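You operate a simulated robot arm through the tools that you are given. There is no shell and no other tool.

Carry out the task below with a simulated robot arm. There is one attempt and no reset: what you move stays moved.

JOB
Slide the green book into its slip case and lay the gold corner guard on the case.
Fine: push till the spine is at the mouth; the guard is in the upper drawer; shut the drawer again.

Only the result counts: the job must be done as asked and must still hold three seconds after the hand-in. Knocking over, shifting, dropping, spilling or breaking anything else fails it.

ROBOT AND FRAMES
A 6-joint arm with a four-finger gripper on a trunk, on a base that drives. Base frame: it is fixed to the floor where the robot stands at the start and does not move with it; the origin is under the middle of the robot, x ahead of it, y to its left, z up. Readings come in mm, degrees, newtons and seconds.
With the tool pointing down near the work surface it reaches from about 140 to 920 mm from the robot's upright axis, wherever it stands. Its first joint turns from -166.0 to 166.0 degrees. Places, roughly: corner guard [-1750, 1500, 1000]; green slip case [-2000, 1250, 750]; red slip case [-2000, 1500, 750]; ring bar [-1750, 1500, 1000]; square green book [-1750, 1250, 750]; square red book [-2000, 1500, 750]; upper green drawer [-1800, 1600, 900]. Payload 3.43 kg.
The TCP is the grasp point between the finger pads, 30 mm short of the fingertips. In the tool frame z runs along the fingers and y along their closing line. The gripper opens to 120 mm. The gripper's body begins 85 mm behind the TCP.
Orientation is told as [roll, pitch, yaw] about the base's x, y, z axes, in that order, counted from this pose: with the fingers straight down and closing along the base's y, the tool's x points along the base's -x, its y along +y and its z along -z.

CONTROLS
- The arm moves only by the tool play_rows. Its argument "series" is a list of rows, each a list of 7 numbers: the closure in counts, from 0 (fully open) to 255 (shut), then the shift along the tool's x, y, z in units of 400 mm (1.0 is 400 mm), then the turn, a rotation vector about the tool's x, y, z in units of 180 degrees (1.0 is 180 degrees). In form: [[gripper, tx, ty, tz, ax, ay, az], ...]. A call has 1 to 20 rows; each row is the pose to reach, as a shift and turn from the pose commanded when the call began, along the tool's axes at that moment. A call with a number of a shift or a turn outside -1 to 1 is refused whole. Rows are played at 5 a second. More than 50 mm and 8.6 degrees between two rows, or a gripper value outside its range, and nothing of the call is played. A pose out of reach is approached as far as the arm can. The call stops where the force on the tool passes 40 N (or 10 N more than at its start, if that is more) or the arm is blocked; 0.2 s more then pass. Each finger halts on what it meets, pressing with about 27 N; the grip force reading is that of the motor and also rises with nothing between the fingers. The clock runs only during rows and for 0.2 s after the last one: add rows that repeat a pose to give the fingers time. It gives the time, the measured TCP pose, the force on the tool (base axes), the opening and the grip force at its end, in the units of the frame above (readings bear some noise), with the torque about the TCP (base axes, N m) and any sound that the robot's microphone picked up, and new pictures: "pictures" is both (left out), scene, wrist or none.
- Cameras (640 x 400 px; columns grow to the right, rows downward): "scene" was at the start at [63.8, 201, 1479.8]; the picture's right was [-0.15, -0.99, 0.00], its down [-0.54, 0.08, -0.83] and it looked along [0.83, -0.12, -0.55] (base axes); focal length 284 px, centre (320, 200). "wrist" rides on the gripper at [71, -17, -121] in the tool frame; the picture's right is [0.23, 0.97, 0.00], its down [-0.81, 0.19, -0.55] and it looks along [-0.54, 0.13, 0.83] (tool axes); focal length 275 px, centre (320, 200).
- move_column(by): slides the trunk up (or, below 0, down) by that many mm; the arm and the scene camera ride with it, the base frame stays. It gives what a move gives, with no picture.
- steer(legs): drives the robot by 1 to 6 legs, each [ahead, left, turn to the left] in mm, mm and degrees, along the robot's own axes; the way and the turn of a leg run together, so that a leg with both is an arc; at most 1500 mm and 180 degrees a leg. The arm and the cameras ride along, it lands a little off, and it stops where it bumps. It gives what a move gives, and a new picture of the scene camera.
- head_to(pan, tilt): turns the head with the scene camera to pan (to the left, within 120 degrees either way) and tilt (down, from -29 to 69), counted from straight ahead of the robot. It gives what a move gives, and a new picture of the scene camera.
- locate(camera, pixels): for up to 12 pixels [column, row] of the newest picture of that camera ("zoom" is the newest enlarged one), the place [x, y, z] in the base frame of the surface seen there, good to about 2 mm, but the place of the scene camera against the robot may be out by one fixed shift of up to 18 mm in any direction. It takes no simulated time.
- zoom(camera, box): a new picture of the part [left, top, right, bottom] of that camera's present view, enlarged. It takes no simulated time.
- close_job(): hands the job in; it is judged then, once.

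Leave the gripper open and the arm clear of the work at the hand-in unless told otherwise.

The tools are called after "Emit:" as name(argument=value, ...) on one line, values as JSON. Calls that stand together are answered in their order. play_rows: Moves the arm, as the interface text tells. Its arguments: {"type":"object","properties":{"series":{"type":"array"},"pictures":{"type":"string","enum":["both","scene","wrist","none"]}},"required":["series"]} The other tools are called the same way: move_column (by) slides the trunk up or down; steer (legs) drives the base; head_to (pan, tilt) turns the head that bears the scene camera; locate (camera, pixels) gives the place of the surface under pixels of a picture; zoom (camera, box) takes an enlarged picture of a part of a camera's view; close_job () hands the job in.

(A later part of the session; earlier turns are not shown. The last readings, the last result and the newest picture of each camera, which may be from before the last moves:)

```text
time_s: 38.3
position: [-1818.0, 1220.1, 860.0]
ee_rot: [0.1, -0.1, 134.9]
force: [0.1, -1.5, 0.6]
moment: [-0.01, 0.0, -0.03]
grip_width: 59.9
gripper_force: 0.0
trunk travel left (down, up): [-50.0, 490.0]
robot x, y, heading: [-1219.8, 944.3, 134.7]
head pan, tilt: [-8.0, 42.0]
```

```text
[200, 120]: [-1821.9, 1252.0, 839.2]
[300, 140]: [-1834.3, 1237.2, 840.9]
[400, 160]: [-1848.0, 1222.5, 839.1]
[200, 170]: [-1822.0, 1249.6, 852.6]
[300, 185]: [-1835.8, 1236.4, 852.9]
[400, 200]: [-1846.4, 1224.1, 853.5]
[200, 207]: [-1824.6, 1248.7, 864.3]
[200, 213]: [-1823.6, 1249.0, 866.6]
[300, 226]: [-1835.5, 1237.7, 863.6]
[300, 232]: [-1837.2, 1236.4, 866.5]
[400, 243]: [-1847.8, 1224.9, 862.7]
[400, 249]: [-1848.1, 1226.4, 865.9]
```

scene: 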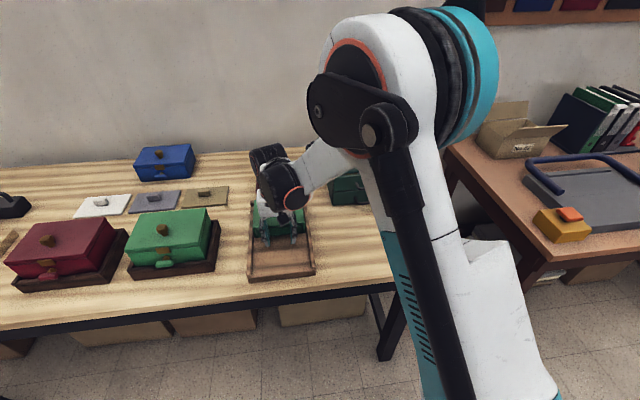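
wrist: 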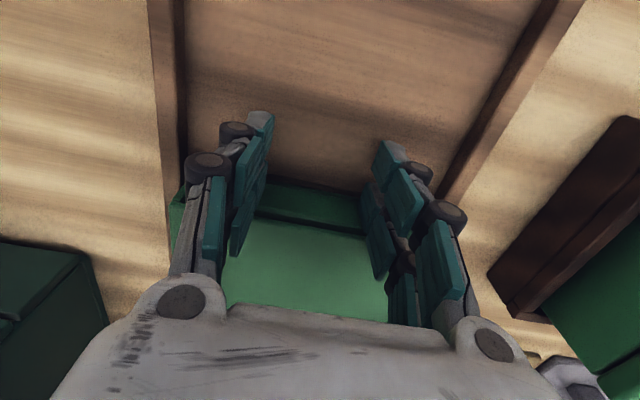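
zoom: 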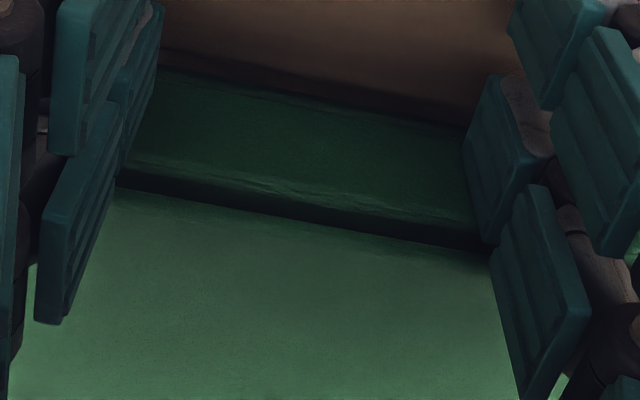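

About 1 mm short still; one more 1 mm nudge, then I look at the force.

Emit:
play_rows(series=[[128, -0.0015, 0, 0, 0, 0, 0], [128, -0.003, 0, 0, 0, 0, 0], [128, -0.003, 0, 0, 0, 0, 0]], pictures="wrist")

Emit:
zoom(camera="wrist", box=[230, 160, 400, 280])

Emit:
locate(camera="zoom", pixels=[[200, 120], [300, 140], [400, 160], [200, 165], [300, 180], [400, 195], [200, 207], [200, 213], [300, 226], [300, 232], [400, 243], [400, 249]])

```text
time_s: 39.1
position: [-1819.7, 1221.1, 862.1]
ee_rot: [0.0, 0.0, 135.1]
force: [0.2, -1.7, -1.3]
moment: [-0.06, -0.01, 0.0]
grip_width: 59.9
gripper_force: 0.0
trunk travel left (down, up): [-50.0, 490.0]
robot x, y, heading: [-1224.6, 947.9, 134.7]
head pan, tilt: [-8.0, 42.0]
```

wrist: 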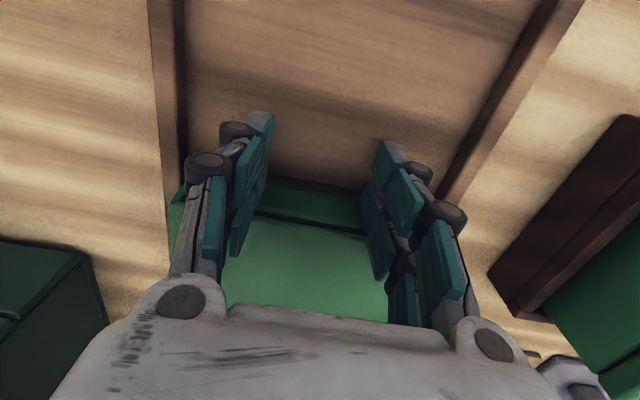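

```text
3.33 times, centred on (315, 220) of wrist
```

zoom: 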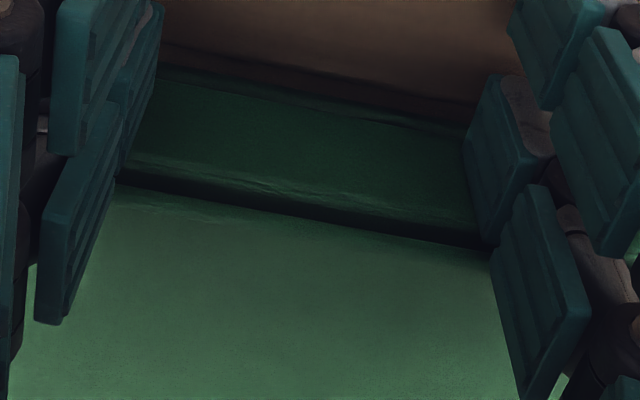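

```text
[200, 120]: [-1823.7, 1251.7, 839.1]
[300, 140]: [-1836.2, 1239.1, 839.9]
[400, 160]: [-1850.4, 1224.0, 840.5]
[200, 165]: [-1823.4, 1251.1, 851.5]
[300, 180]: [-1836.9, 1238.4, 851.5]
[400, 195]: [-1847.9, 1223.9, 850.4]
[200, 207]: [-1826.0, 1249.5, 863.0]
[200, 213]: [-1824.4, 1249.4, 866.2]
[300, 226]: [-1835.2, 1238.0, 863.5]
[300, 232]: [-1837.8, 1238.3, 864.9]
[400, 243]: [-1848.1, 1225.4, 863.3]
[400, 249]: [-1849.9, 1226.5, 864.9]
```

Book front and mouth now both read u≈2174: flush. I back the fingers off 40 mm and rise.

Emit:
play_rows(series=[[128, 0.03, 0, 0, 0, 0, 0], [128, 0.07, 0, 0, 0, 0, 0], [128, 0.12, 0, -0.02, 0, 0, 0], [128, 0.2, 0, -0.1, 0, 0, 0], [128, 0.28, 0, -0.2, 0, 0, 0], [128, 0.36, 0, -0.3, 0, 0, 0], [128, 0.4, 0, -0.4, 0, 0, 0], [128, 0.4, 0, -0.5, 0, 0, 0], [128, 0.4, 0, -0.5, 0, 0, 0]])

Emit:
zoom(camera="wrist", box=[220, 100, 430, 320])

```text
refused: row 5 steps farther than a row can; nothing moved
```

```text
1.82 times, centred on (325, 210) of wrist
```

zoom: 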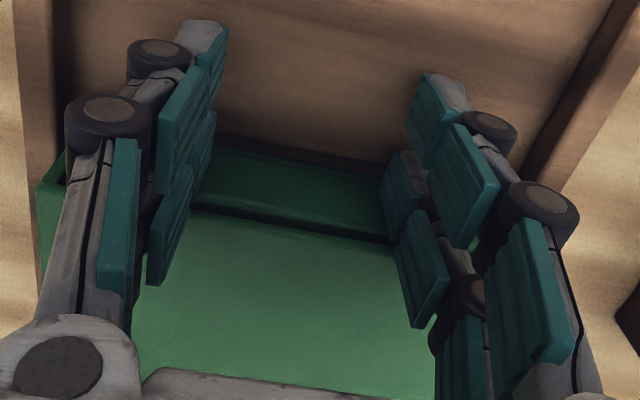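

The call was refused because one step was over 50 mm. I repeat it with smaller steps.

Emit:
play_rows(series=[[128, 0.03, 0, 0, 0, 0, 0], [128, 0.07, 0, 0, 0, 0, 0], [128, 0.12, 0, -0.02, 0, 0, 0], [128, 0.18, 0, -0.09, 0, 0, 0], [128, 0.24, 0, -0.18, 0, 0, 0], [128, 0.3, 0, -0.27, 0, 0, 0], [128, 0.36, 0, -0.36, 0, 0, 0], [128, 0.4, 0, -0.45, 0, 0, 0], [128, 0.4, 0, -0.5, 0, 0, 0], [128, 0.4, 0, -0.5, 0, 0, 0]])

Emit:
zoom(camera="wrist", box=[220, 100, 430, 320])

```text
time_s: 41.3
position: [-1707.3, 1107.7, 1060.4]
ee_rot: [0.0, 0.0, 135.0]
force: [0.1, -0.5, -0.2]
moment: [-0.01, 0.0, 0.01]
grip_width: 59.6
gripper_force: 0.2
trunk travel left (down, up): [-50.0, 490.0]
robot x, y, heading: [-1221.7, 946.8, 134.9]
head pan, tilt: [-8.0, 42.0]
```

scene: 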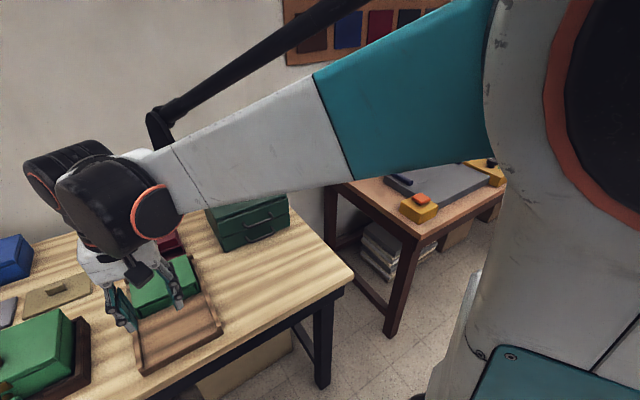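
wrist: 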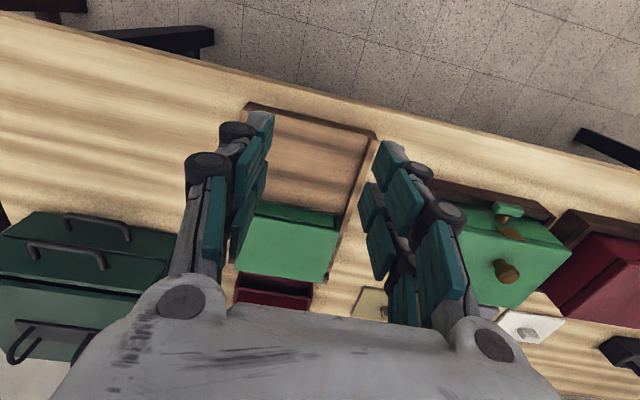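

```text
1.82 times, centred on (325, 210) of wrist
```

zoom: 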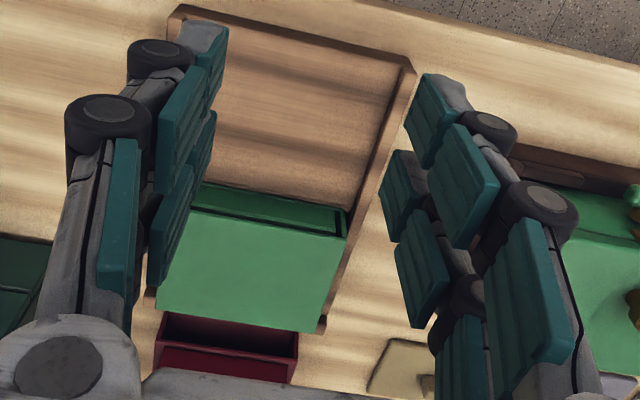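

The scene picture looks shifted compared with before (the chest is now at (250,215), tilted). I compare both cameras on shared points: the upper handle and the case.

Emit:
zoom(camera="wrist", box=[0, 190, 200, 370])

Emit:
locate(camera="scene", pixels=[[205, 210], [288, 195], [213, 228], [290, 213], [350, 275], [215, 325], [140, 370], [180, 290], [265, 222], [245, 230]])

Emit:
locate(camera="wrist", pixels=[[65, 250], [98, 220], [270, 210], [300, 217], [260, 220], [325, 232], [250, 262], [320, 275], [5, 232], [170, 262], [10, 282], [135, 297]])

```text
2.22 times, centred on (100, 280) of wrist
```

zoom: 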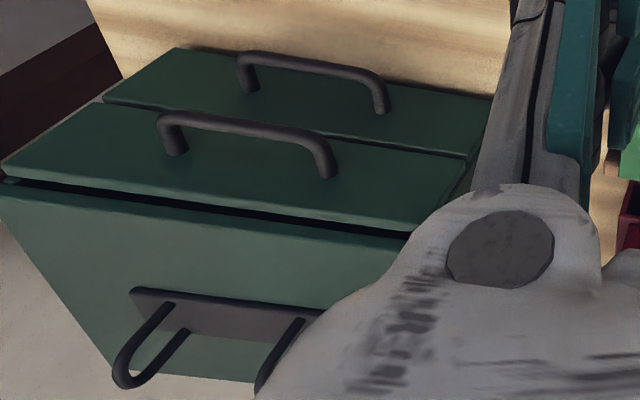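

```text
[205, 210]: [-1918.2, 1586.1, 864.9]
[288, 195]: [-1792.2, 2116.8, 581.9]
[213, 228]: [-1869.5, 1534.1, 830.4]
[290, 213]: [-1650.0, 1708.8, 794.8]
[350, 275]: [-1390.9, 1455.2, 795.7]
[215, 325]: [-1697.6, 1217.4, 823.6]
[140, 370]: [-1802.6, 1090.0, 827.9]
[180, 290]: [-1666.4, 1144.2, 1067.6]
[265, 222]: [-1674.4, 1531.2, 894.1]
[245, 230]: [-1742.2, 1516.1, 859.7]
```

```text
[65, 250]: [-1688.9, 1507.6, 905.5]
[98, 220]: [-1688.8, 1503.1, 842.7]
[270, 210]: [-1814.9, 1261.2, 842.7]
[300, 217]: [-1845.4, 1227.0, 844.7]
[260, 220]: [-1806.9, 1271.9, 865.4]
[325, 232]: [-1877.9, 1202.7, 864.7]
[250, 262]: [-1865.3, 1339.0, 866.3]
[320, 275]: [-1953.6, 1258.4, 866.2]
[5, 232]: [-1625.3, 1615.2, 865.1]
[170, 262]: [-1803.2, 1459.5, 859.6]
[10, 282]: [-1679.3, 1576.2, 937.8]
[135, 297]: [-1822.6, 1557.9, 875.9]
```

Both cameras still agree apart from the known shift, so I use the wrist view. I measure the upper handle (bar near (245,128) in the zoom) and drawer face precisely.

Emit:
locate(camera="zoom", pixels=[[200, 121], [245, 129], [300, 142], [175, 148], [329, 172], [255, 165], [60, 165], [420, 200], [250, 205], [250, 190], [160, 125], [333, 160]])

Emit:
locate(camera="zoom", pixels=[[245, 122], [245, 134], [312, 70], [250, 90], [380, 105], [250, 240], [60, 215], [140, 295], [310, 320], [168, 310], [130, 375], [460, 170]])

```text
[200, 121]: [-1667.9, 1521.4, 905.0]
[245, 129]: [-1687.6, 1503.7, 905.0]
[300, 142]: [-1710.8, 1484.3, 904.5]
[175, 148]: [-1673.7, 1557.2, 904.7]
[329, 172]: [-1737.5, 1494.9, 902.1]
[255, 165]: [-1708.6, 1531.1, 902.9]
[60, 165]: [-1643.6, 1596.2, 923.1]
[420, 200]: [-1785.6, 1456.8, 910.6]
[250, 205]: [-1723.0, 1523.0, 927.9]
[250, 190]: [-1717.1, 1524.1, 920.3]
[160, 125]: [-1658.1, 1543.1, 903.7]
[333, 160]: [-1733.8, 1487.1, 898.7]
```

```text
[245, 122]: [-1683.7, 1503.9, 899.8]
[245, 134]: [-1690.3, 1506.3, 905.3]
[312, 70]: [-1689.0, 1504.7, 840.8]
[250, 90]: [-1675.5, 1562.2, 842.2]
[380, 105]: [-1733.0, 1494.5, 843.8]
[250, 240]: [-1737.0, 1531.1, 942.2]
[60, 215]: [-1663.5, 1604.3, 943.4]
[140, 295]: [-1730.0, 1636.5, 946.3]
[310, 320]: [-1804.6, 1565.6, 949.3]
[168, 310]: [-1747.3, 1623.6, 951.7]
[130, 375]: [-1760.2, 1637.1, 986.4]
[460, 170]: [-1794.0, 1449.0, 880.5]
```

The upper handle bar: u≈2258, z≈900, centre v≈-127, posts 89 mm apart; drawer face u≈2291, so a 28 mm gap behind the bar. I check how thick the fingers really are on their outer side (knuckles at (235,130), (205,165)) before choosing the grip.

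Emit:
locate(camera="wrist", pixels=[[235, 128], [222, 132], [205, 160], [188, 160], [190, 200], [175, 260], [270, 118], [262, 150], [435, 215], [465, 215], [420, 170], [390, 145]])

```text
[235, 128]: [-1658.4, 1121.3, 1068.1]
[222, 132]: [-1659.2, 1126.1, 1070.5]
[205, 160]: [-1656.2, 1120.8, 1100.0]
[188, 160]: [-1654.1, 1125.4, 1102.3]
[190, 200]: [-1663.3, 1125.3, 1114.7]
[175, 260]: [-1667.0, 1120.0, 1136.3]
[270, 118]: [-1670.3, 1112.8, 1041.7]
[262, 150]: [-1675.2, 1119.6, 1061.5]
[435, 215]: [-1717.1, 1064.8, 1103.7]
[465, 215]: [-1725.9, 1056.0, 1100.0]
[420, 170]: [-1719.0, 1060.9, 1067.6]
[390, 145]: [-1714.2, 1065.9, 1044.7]
```

Fingers are about 20 mm thick at the knuckles and slimmer at the tips; a tool-down grip with one fingertip behind the bar fits the 28 mm gap. I move above the chest front (u≈2150, v≈-127, z≈1080) while turning the hand 90° so that it closes along u.

Emit:
play_rows(series=[[128, -0.0333, -0.0619, -0.01, 0, 0, 0.0417], [128, -0.0667, -0.1238, -0.02, 0, 0, 0.0833], [128, -0.1, -0.1856, -0.03, 0, 0, 0.125], [128, -0.1333, -0.2475, -0.04, 0, 0, 0.1667], [128, -0.1667, -0.3094, -0.05, 0, 0, 0.2083], [128, -0.2, -0.3713, -0.05, 0, 0, 0.25], [128, -0.2333, -0.4331, -0.05, 0, 0, 0.2917], [128, -0.2667, -0.495, -0.05, 0, 0, 0.3333], [128, -0.3, -0.5569, -0.05, 0, 0, 0.375], [128, -0.3333, -0.6188, -0.05, 0, 0, 0.4167], [128, -0.3667, -0.6806, -0.05, 0, 0, 0.4583], [128, -0.4, -0.7425, -0.05, 0, 0, 0.5], [128, -0.4, -0.7425, -0.05, 0, 0, 0.5]])

```text
time_s: 44.1
position: [-1609.5, 1429.5, 1081.0]
ee_rot: [-0.1, 0.0, 45.0]
force: [0.4, 1.0, 0.3]
moment: [-0.01, 0.01, -0.03]
grip_width: 59.7
gripper_force: 0.1
trunk travel left (down, up): [-50.0, 490.0]
robot x, y, heading: [-1223.8, 943.9, 134.8]
head pan, tilt: [-8.0, 42.0]
```

scene: 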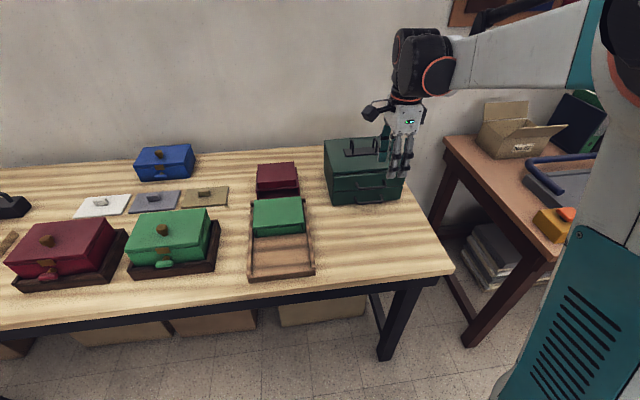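
wrist: 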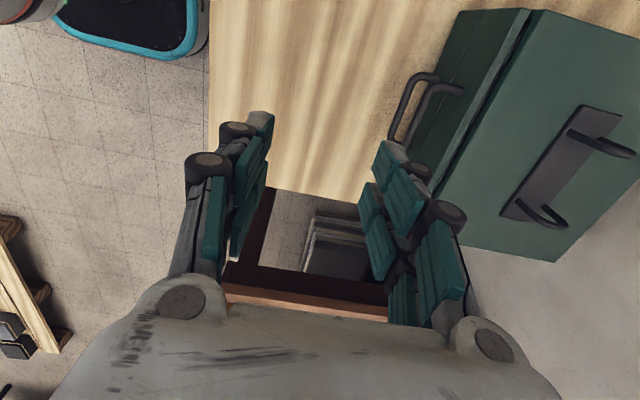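

The hand is turned; the handle shows near (400-460, 75-140) in the wrist view. I enlarge and measure again from here.

Emit:
zoom(camera="wrist", box=[370, 50, 530, 170])

```text
3.33 times, centred on (450, 110) of wrist
```

zoom: 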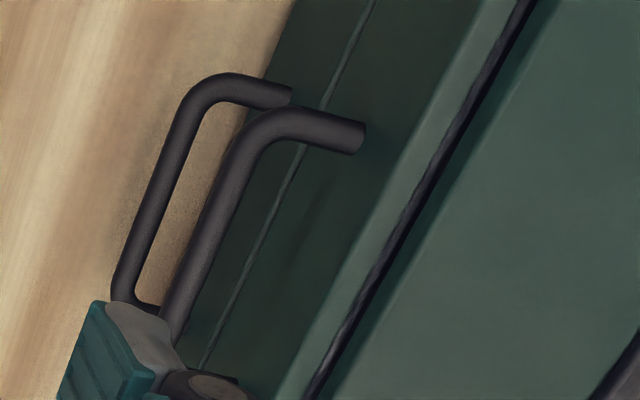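

Emit:
locate(camera="zoom", pixels=[[180, 305], [190, 270], [205, 240], [220, 210], [240, 165], [225, 175], [245, 195], [350, 130], [320, 220], [330, 260], [380, 160], [300, 360]])

Emit:
locate(camera="zoom", pixels=[[300, 120], [270, 125], [260, 140], [420, 190], [460, 130], [450, 230], [470, 190], [280, 240], [240, 320], [365, 200]])

```text
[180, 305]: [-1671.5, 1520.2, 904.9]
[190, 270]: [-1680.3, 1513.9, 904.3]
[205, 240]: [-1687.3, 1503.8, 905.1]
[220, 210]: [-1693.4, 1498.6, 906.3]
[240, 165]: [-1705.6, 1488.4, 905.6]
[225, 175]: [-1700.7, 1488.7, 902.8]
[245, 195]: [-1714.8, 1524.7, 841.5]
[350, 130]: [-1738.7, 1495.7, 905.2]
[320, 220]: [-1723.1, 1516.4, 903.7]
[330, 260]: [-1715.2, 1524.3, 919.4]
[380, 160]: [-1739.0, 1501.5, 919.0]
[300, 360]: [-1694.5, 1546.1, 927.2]
```

```text
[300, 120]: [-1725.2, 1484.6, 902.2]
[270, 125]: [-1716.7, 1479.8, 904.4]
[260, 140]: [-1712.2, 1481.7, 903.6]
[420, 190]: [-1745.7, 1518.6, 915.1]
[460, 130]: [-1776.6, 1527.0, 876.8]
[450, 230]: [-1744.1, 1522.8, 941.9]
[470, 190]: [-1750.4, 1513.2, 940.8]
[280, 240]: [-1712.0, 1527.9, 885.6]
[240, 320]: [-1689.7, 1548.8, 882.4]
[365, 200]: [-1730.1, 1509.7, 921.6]
```

Bar centre u≈2257.6, top z≈905; drawer face u≈2290.5. I move ahead to TCP u≈2255.5, narrow the fingers to about 22 mm and descend to z≈965, staying above the bar, then look.

Emit:
play_rows(series=[[160, 0, 0.09, 0, 0, 0, 0], [208, 0, 0.18, 0, 0, 0, 0], [208, 0, 0.2665, 0, 0, 0, 0], [208, 0, 0.2665, 0.1, 0, 0, 0], [208, 0, 0.2665, 0.2, 0, 0, 0], [208, 0, 0.2665, 0.25, 0, 0, 0], [208, 0, 0.2665, 0.29, 0, 0, 0], [208, 0, 0.2665, 0.29, 0, 0, 0]])

Emit:
zoom(camera="wrist", box=[220, 80, 420, 230])

Emit:
zoom(camera="scene", box=[310, 100, 440, 220])

```text
time_s: 45.9
position: [-1685.5, 1506.3, 964.7]
ee_rot: [0.0, -0.1, 45.0]
force: [0.4, 0.4, -0.3]
moment: [-0.01, -0.03, -0.02]
grip_width: 22.2
gripper_force: 0.1
trunk travel left (down, up): [-50.0, 490.0]
robot x, y, heading: [-1222.2, 948.3, 134.9]
head pan, tilt: [-8.0, 42.0]
```

scene: 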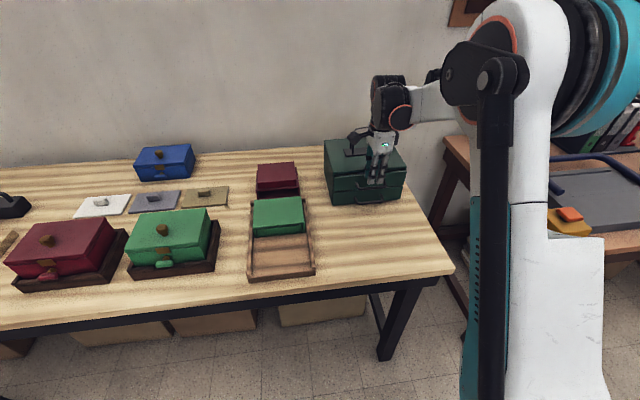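
wrist: 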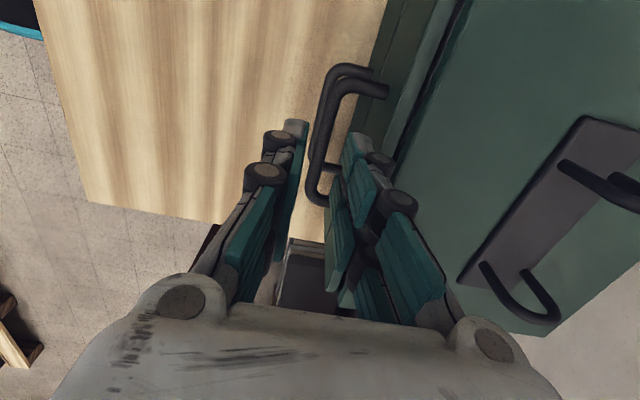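

```text
2.67 times, centred on (320, 155) of wrist
```

zoom: 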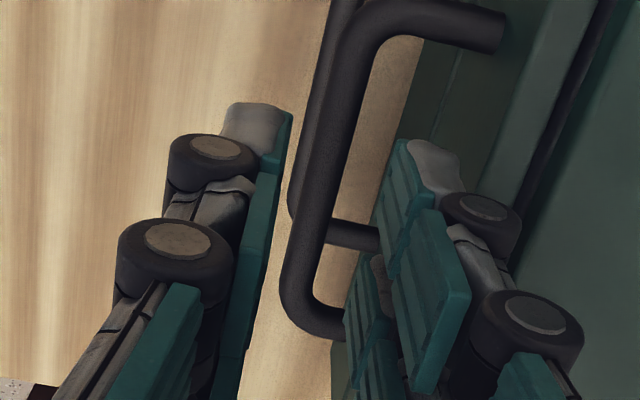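

```text
3.33 times, centred on (375, 160) of scene
```

zoom: 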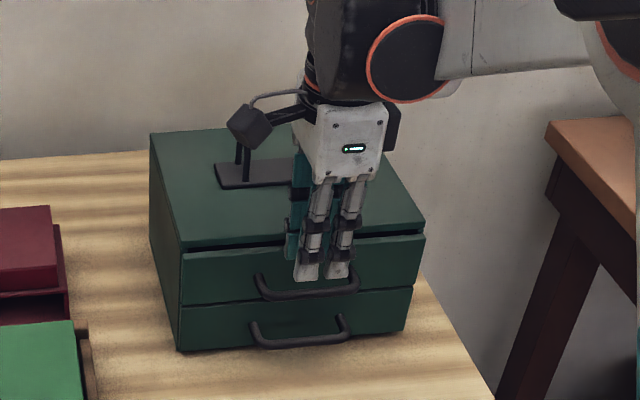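

The bar lies between the fingers in the wrist view. I shift back 1.5 mm and lower slowly to z≈920 so that one tip goes behind the bar.

Emit:
play_rows(series=[[208, 0, -0.004, 0.02, 0, 0, 0], [208, 0, -0.004, 0.04, 0, 0, 0], [208, 0, -0.004, 0.06, 0, 0, 0], [208, 0, -0.004, 0.08, 0, 0, 0], [208, 0, -0.004, 0.1, 0, 0, 0], [208, 0, -0.004, 0.112, 0, 0, 0], [208, 0, -0.004, 0.112, 0, 0, 0]])

Emit:
zoom(camera="wrist", box=[220, 80, 420, 230])

Emit:
zoom(camera="scene", box=[310, 100, 440, 220])

```text
time_s: 47.5
position: [-1684.1, 1504.3, 919.6]
ee_rot: [-0.1, 0.0, 45.0]
force: [0.1, -0.3, 0.1]
moment: [0.0, 0.04, 0.01]
grip_width: 22.0
gripper_force: 0.0
trunk travel left (down, up): [-50.0, 490.0]
robot x, y, heading: [-1222.3, 949.0, 134.9]
head pan, tilt: [-8.0, 42.0]
```

scene: 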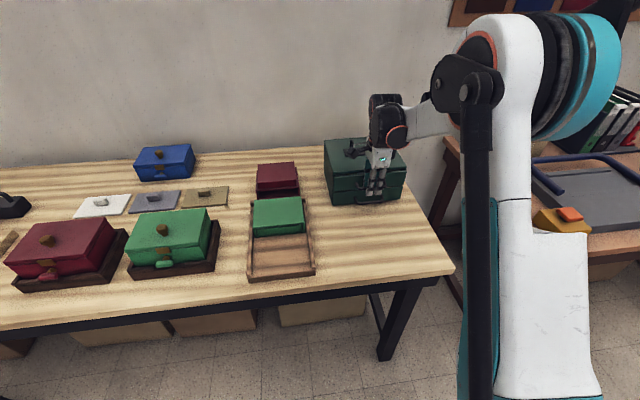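
wrist: 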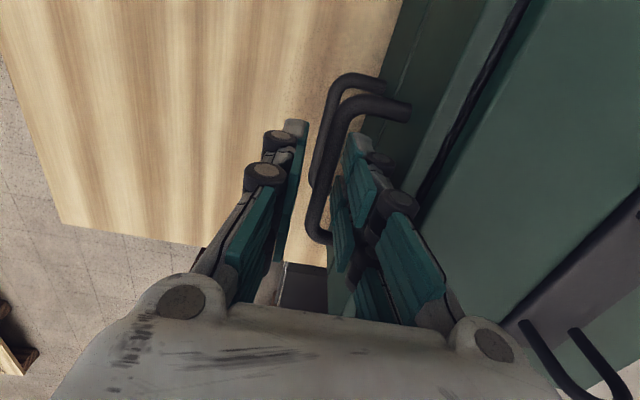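

```text
2.67 times, centred on (320, 155) of wrist
```

zoom: 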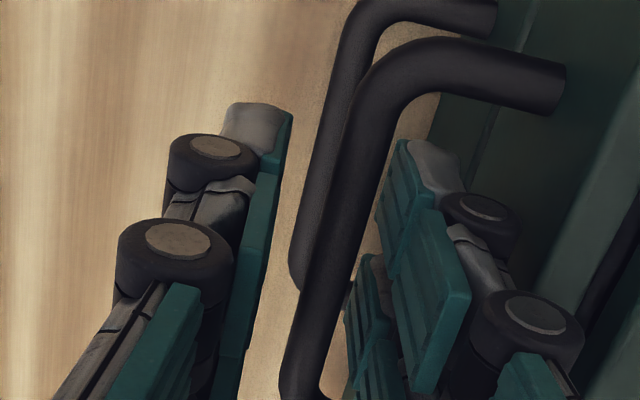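

```text
3.33 times, centred on (375, 160) of scene
```

zoom: 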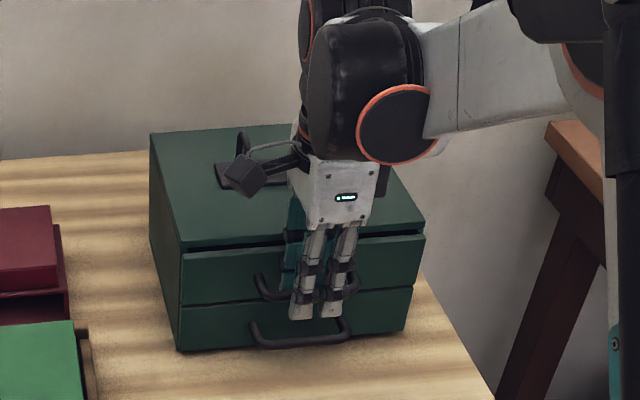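

No contact force and the tip is behind the bar. I close gently on the bar and pull the drawer back by about 110 mm in small steps.

Emit:
play_rows(series=[[225, 0, 0, 0, 0, 0, 0], [245, 0, 0, 0, 0, 0, 0], [245, 0, 0, 0, 0, 0, 0], [245, 0, -0.02, 0, 0, 0, 0], [245, 0, -0.04, 0, 0, 0, 0], [245, 0, -0.06, 0, 0, 0, 0], [245, 0, -0.08, 0, 0, 0, 0], [245, 0, -0.1, 0, 0, 0, 0], [245, 0, -0.12, 0, 0, 0, 0], [245, 0, -0.14, 0, 0, 0, 0], [245, 0, -0.16, 0, 0, 0, 0], [245, 0, -0.18, 0, 0, 0, 0], [245, 0, -0.2, 0, 0, 0, 0], [245, 0, -0.22, 0, 0, 0, 0], [245, 0, -0.24, 0, 0, 0, 0], [245, 0, -0.26, 0, 0, 0, 0], [245, 0, -0.28, 0, 0, 0, 0], [245, 0, -0.28, 0, 0, 0, 0]])

```text
time_s: 51.3
position: [-1605.8, 1426.4, 920.2]
ee_rot: [-0.1, 0.0, 45.0]
force: [-1.8, -2.9, -20.9]
moment: [-0.05, 0.02, 1.34]
grip_width: 9.6
gripper_force: 43.3
trunk travel left (down, up): [-50.0, 490.0]
robot x, y, heading: [-1224.3, 945.7, 135.0]
head pan, tilt: [-8.0, 42.0]
```

scene: 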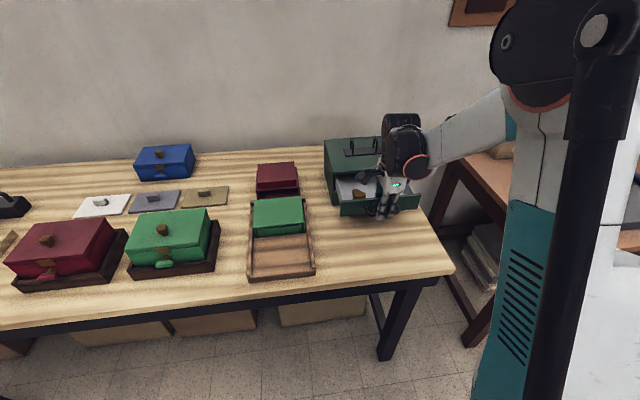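
wrist: 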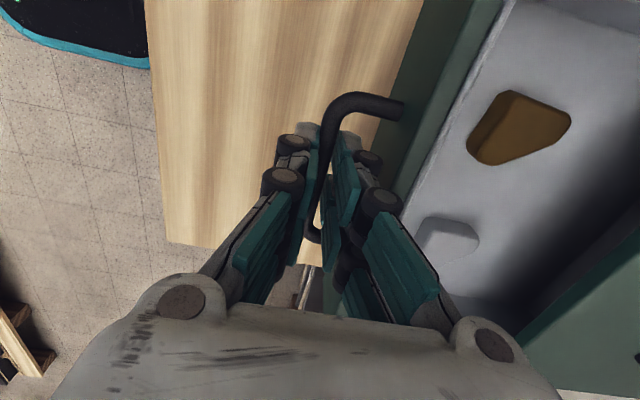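

The drawer is open about 110 mm. Inside are a gold wedge-shaped piece near (520,125) and a grey one near (445,240). I look closer.

Emit:
zoom(camera="wrist", box=[400, 40, 640, 300])

Emit:
zoom(camera="scene", box=[315, 130, 435, 225])

Emit:
locate(camera="wrist", pixels=[[520, 125], [512, 93], [568, 125], [497, 163], [470, 140], [480, 148], [445, 240], [450, 190], [540, 200], [500, 10], [470, 40], [560, 60]])

```text
1.54 times, centred on (520, 170) of wrist
```

zoom: 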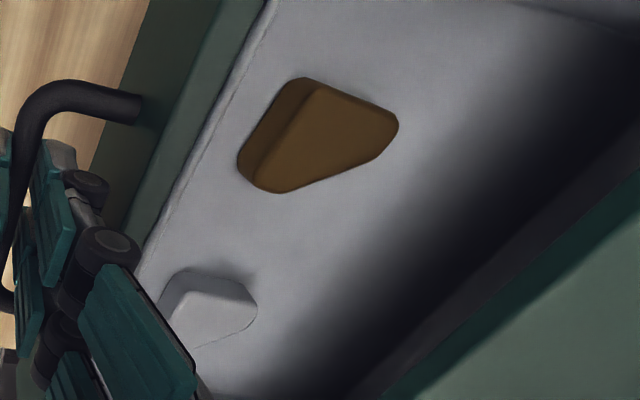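

```text
4.21 times, centred on (375, 178) of scene
```

zoom: 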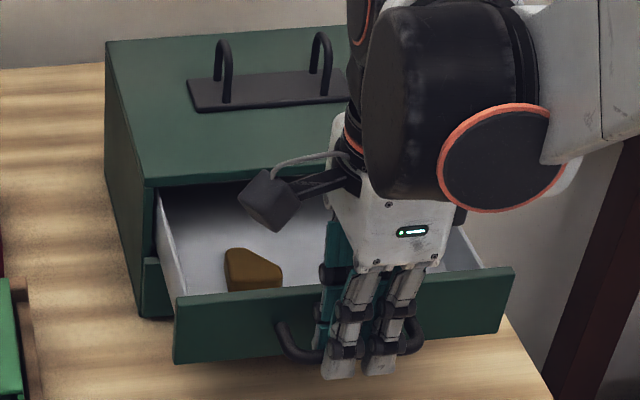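

```text
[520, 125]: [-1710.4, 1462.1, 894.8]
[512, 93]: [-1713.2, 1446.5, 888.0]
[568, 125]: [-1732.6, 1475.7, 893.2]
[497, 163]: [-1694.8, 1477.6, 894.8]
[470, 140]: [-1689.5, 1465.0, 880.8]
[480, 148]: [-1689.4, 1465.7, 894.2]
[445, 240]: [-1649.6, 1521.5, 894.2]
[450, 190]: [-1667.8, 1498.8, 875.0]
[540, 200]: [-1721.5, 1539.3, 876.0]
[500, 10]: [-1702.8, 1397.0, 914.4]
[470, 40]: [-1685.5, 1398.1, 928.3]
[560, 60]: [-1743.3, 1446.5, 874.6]
```

Emit:
zoom(camera="wrist", box=[450, 70, 600, 190])

```text
3.33 times, centred on (525, 130) of wrist
```

zoom: 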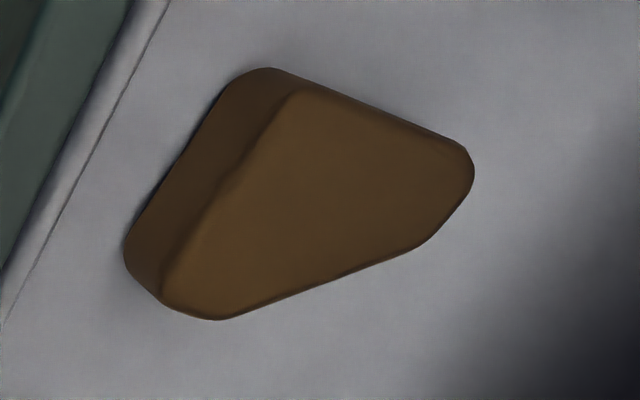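

Emit:
locate(camera="zoom", pixels=[[300, 98], [290, 110], [455, 150], [465, 180], [420, 240], [220, 312], [172, 290], [235, 200], [340, 270], [380, 125], [300, 200], [265, 160]])

Emit:
locate(camera="zoom", pixels=[[240, 75], [130, 240], [128, 260], [180, 165], [160, 295], [270, 72], [100, 200], [500, 250], [20, 150], [15, 270], [150, 40], [600, 100]])

```text
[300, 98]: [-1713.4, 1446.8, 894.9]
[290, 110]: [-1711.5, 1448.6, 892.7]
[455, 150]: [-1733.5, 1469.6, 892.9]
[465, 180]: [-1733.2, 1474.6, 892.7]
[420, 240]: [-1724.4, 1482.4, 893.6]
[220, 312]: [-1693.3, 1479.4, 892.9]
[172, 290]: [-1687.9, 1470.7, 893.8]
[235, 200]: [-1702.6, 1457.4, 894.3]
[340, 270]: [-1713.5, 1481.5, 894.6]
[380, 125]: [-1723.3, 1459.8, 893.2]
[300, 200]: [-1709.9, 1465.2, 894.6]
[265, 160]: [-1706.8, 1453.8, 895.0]
```

```text
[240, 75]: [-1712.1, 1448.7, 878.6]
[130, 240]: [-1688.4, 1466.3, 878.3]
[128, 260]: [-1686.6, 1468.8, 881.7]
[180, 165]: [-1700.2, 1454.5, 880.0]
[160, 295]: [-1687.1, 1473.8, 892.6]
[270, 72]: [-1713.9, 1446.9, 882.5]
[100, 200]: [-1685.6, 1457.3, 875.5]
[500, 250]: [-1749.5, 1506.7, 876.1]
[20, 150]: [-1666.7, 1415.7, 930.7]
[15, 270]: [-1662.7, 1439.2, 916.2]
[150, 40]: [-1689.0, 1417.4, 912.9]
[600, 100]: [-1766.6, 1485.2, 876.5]
```

The gold guard is a right-angled wedge: legs about 36 mm along u=2233.5 and v=-188, top z≈895, floor z≈875.5. I first release the bar (open to 22 mm) and lift straight up.

Emit:
play_rows(series=[[225, 0, 0, 0, 0, 0, 0], [208, 0, 0, 0, 0, 0, 0], [208, 0, 0, 0, 0, 0, 0], [208, 0, 0, -0.03, 0, 0, 0], [208, 0, 0, -0.07, 0, 0, 0], [208, 0, 0, -0.15, 0, 0, 0], [208, 0, 0, -0.25, 0, 0, 0], [208, 0, 0, -0.35, 0, 0, 0], [208, 0, 0, -0.35, 0, 0, 0]])

```text
time_s: 53.3
position: [-1605.0, 1424.2, 1060.1]
ee_rot: [0.0, 0.0, 45.0]
force: [0.0, -0.4, -0.5]
moment: [-0.02, 0.0, -0.02]
grip_width: 22.2
gripper_force: 0.1
trunk travel left (down, up): [-50.0, 490.0]
robot x, y, heading: [-1223.4, 952.0, 135.0]
head pan, tilt: [-8.0, 42.0]
```

scene: 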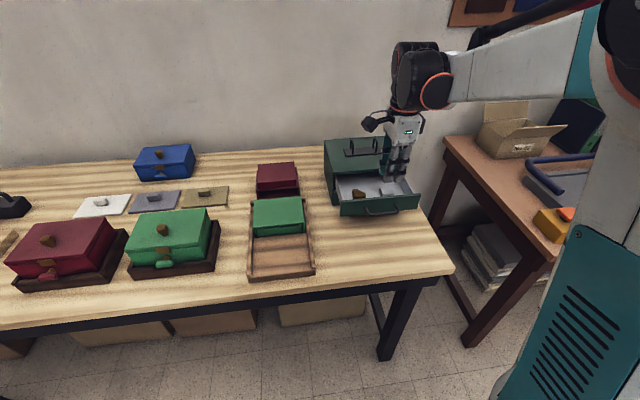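
wrist: 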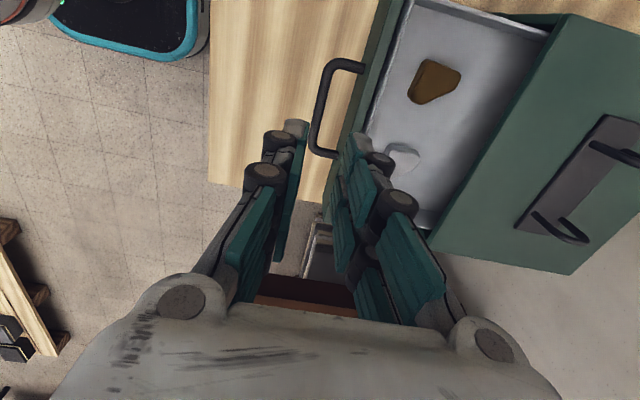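

The drawer stayed open. I turn the hand back by -90° while moving to u≈2200, v≈-170 and open the fingers to about 52 mm.

Emit:
play_rows(series=[[200, 0.00875, 0.0121, 0, 0, 0, -0.0417], [190, 0.0175, 0.0242, 0, 0, 0, -0.0833], [180, 0.02625, 0.0363, 0, 0, 0, -0.125], [170, 0.035, 0.0483, 0, 0, 0, -0.1667], [160, 0.04375, 0.0604, 0, 0, 0, -0.2083], [150, 0.0525, 0.0725, 0, 0, 0, -0.25], [145, 0.06125, 0.0846, 0, 0, 0, -0.2917], [145, 0.07, 0.0967, 0, 0, 0, -0.3333], [145, 0.07875, 0.1088, 0, 0, 0, -0.375], [145, 0.0875, 0.1208, 0, 0, 0, -0.4167], [145, 0.09625, 0.1329, 0, 0, 0, -0.4583], [145, 0.105, 0.145, 0, 0, 0, -0.5], [145, 0.105, 0.145, 0, 0, 0, -0.5]])

Emit:
zoom(camera="wrist", box=[220, 80, 420, 320])

```text
time_s: 56.1
position: [-1674.5, 1435.7, 1060.5]
ee_rot: [0.1, 0.0, 135.0]
force: [0.1, 0.2, 0.5]
moment: [-0.02, -0.01, 0.0]
grip_width: 51.6
gripper_force: 0.0
trunk travel left (down, up): [-50.0, 490.0]
robot x, y, heading: [-1223.5, 945.9, 135.2]
head pan, tilt: [-8.0, 42.0]
```

scene: 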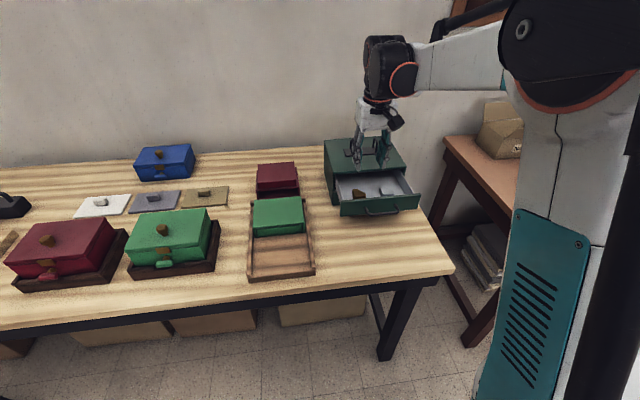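
wrist: 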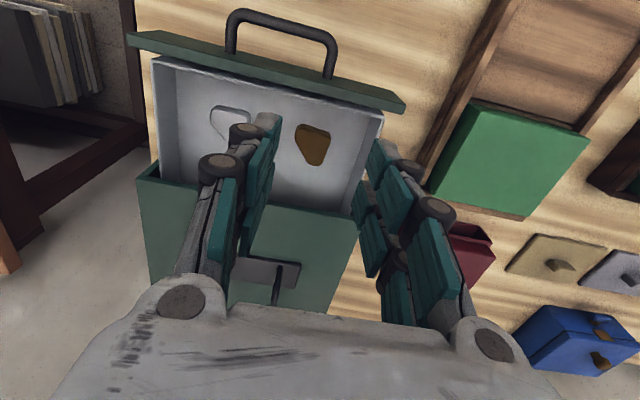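

```text
1.67 times, centred on (320, 200) of wrist
```

zoom: 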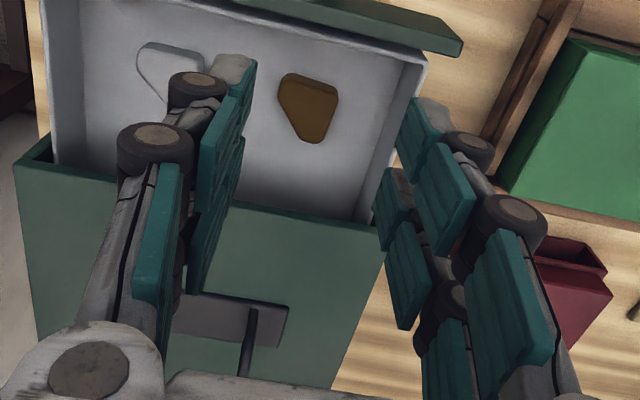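

I remeasure the guard from this view.

Emit:
zoom(camera="wrist", box=[270, 105, 360, 180])

```text
5.33 times, centred on (315, 142) of wrist
```

zoom: 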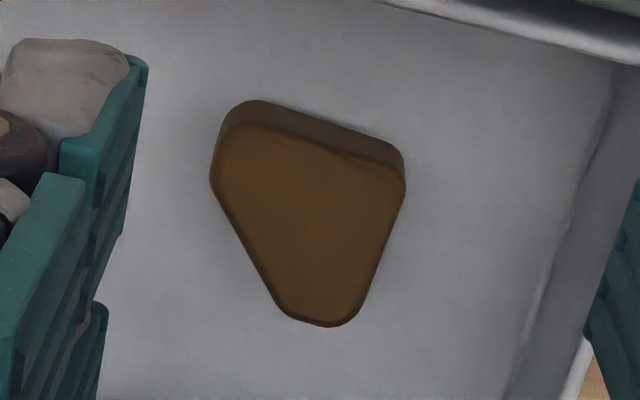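

Emit:
locate(camera="zoom", pixels=[[240, 130], [218, 155], [216, 185], [250, 250], [280, 300], [325, 320], [352, 305], [398, 195], [398, 178], [320, 150], [310, 220], [380, 240]])

Emit:
locate(camera="zoom", pixels=[[540, 260], [560, 250], [600, 120], [500, 25], [450, 10], [430, 200], [180, 150], [310, 360], [300, 115], [380, 148]])

```text
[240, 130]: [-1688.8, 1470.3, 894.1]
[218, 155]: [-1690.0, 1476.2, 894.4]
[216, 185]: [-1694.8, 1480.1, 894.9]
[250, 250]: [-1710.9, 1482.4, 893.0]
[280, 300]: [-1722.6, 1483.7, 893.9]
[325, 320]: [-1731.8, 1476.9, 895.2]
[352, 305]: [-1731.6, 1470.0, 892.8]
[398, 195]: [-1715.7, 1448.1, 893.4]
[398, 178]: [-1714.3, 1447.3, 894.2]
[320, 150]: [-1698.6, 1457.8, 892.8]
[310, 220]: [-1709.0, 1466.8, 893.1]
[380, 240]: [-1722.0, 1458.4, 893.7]
```

```text
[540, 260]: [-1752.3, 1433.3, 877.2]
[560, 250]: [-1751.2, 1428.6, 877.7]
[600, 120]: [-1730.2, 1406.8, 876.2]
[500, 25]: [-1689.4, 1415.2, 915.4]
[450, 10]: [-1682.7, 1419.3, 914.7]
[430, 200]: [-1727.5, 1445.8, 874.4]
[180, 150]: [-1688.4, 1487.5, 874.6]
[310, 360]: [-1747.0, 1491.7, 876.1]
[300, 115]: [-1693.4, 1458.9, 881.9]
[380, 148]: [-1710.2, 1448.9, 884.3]
```

Guard confirmed: front face u≈2233, left face v≈-188.5, narrow right end v≈-151 (u 2234-2246). I check how near the grey piece is to my right finger's way down.

Emit:
locate(camera="wrist", pixels=[[248, 114], [242, 110], [225, 108], [213, 118], [220, 135], [235, 120], [255, 118], [250, 125], [372, 120], [160, 65]])

Emit:
zoom(camera="wrist", box=[190, 85, 290, 165])

```text
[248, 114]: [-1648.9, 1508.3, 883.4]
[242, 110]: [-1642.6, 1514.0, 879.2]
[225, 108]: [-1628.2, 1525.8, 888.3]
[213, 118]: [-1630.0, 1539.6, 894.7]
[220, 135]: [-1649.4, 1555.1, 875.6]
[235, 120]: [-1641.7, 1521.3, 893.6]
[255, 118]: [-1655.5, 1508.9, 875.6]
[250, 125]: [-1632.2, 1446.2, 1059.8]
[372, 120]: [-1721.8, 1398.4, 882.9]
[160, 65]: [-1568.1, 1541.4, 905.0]
```

```text
5.00 times, centred on (240, 125) of wrist
```

zoom: 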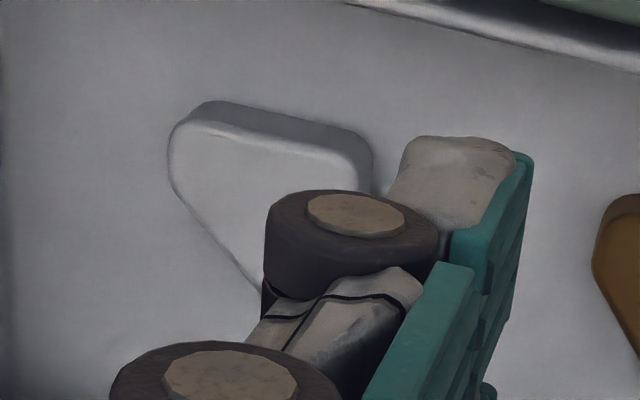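

The grey piece is 24 mm clear of the right finger. I go ahead 51 mm and then down to z≈909 (tips 3-4 mm over the drawer floor), slowing at the end.

Emit:
play_rows(series=[[145, -0.06, 0.001, 0, 0, 0, 0], [145, -0.127, 0.002, 0, 0, 0, 0], [145, -0.127, 0.002, 0.1, 0, 0, 0], [145, -0.127, 0.002, 0.2, 0, 0, 0], [145, -0.127, 0.002, 0.26, 0, 0, 0], [145, -0.127, 0.002, 0.3, 0, 0, 0], [145, -0.127, 0.002, 0.33, 0, 0, 0], [145, -0.127, 0.002, 0.33, 0, 0, 0]])

Emit:
zoom(camera="wrist", box=[220, 80, 420, 230])

```text
time_s: 57.9
position: [-1711.7, 1473.3, 928.4]
ee_rot: [0.0, 0.0, 135.0]
force: [0.6, 0.7, 0.6]
moment: [-0.03, -0.06, 0.01]
grip_width: 51.7
gripper_force: 0.1
trunk travel left (down, up): [-50.0, 490.0]
robot x, y, heading: [-1226.1, 947.5, 134.8]
head pan, tilt: [-8.0, 42.0]
```

scene: 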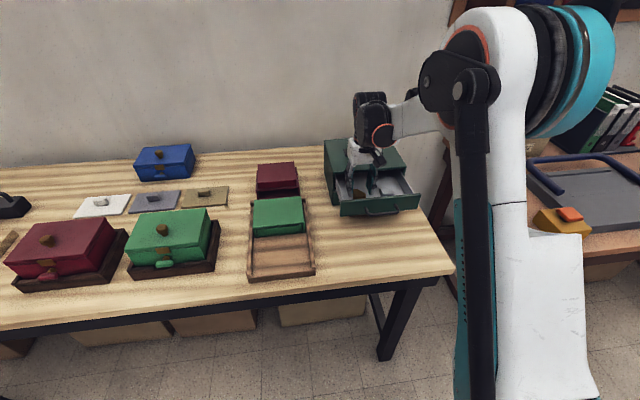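
wrist: 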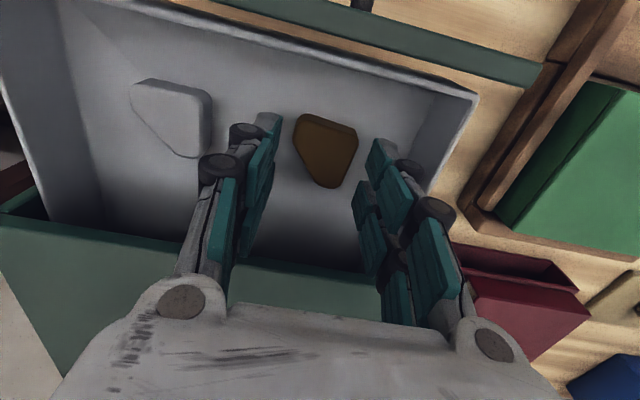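

```text
2.67 times, centred on (320, 155) of wrist
```

zoom: 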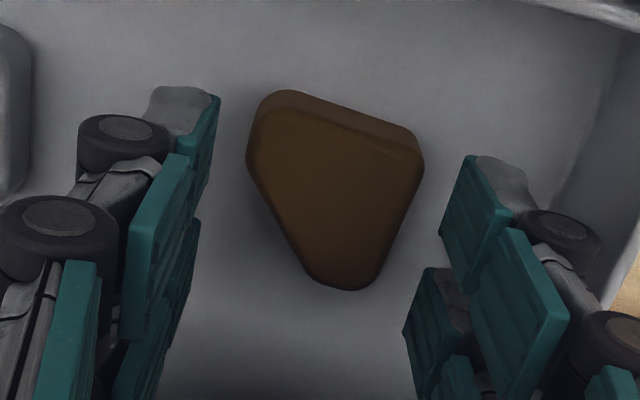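

Guard sits between the fingers. I lower the last 19 mm, shifting 2 mm back and 1 mm left, then look.

Emit:
play_rows(series=[[145, 0.005, 0.003, 0.012, 0, 0, 0], [145, 0.005, 0.003, 0.024, 0, 0, 0], [145, 0.005, 0.003, 0.036, 0, 0, 0], [145, 0.005, 0.003, 0.048, 0, 0, 0], [145, 0.005, 0.003, 0.048, 0, 0, 0]], pictures="wrist")

Emit:
zoom(camera="wrist", box=[220, 80, 420, 230])

```text
time_s: 59.1
position: [-1711.3, 1470.5, 909.1]
ee_rot: [0.0, -0.1, 135.0]
force: [0.3, 0.2, -0.1]
moment: [0.0, 0.01, -0.02]
grip_width: 51.5
gripper_force: 0.0
trunk travel left (down, up): [-50.0, 490.0]
robot x, y, heading: [-1222.4, 945.2, 134.9]
head pan, tilt: [-8.0, 42.0]
```

wrist: 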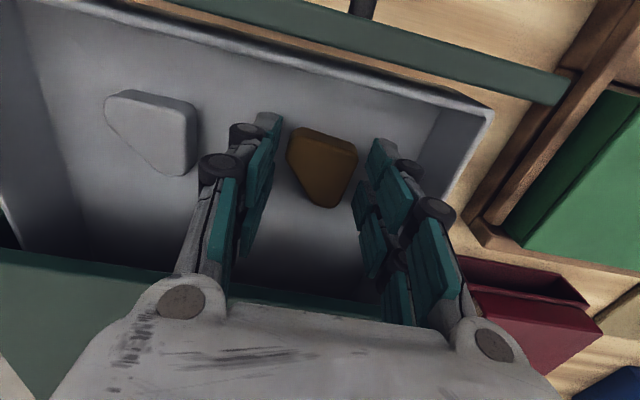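

```text
2.67 times, centred on (320, 155) of wrist
```

zoom: 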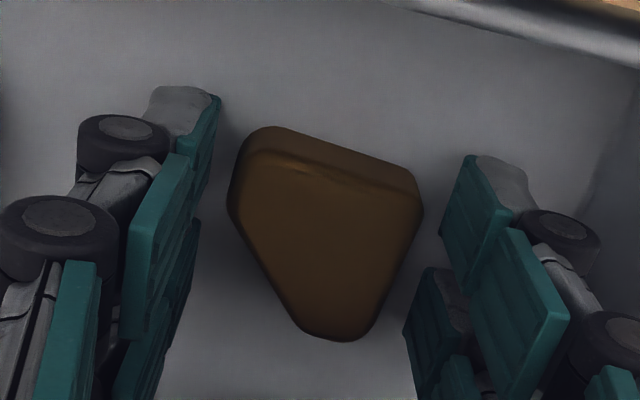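

Well placed. I close on the guard and read the width.

Emit:
play_rows(series=[[165, 0, 0, 0, 0, 0, 0], [185, 0, 0, 0, 0, 0, 0], [215, 0, 0, 0, 0, 0, 0], [215, 0, 0, 0, 0, 0, 0], [215, 0, 0, 0, 0, 0, 0], [215, 0, 0, 0, 0, 0, 0]], pictures="wrist")

Emit:
zoom(camera="wrist", box=[220, 80, 420, 230])

```text
time_s: 60.5
position: [-1711.1, 1469.7, 908.8]
ee_rot: [0.0, -0.1, 135.0]
force: [0.1, 0.3, 0.0]
moment: [-0.01, 0.0, 0.03]
grip_width: 38.9
gripper_force: 26.7
trunk travel left (down, up): [-50.0, 490.0]
robot x, y, heading: [-1224.8, 945.0, 135.1]
head pan, tilt: [-8.0, 42.0]
```

wrist: 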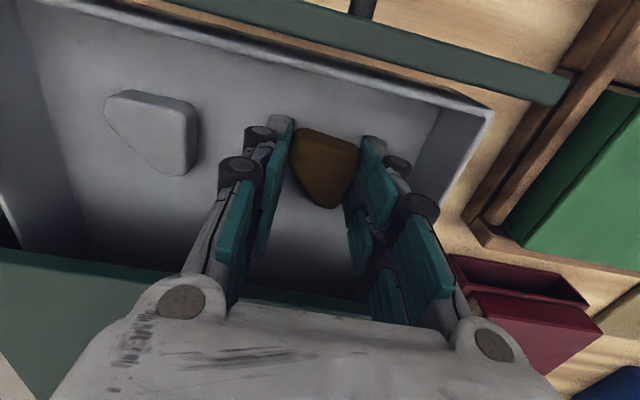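

```text
2.67 times, centred on (320, 155) of wrist
```

zoom: 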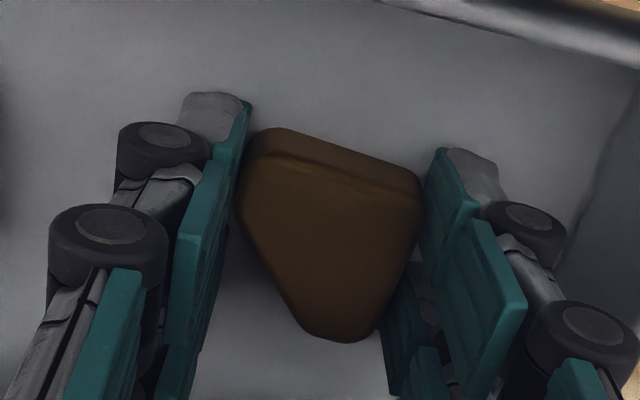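

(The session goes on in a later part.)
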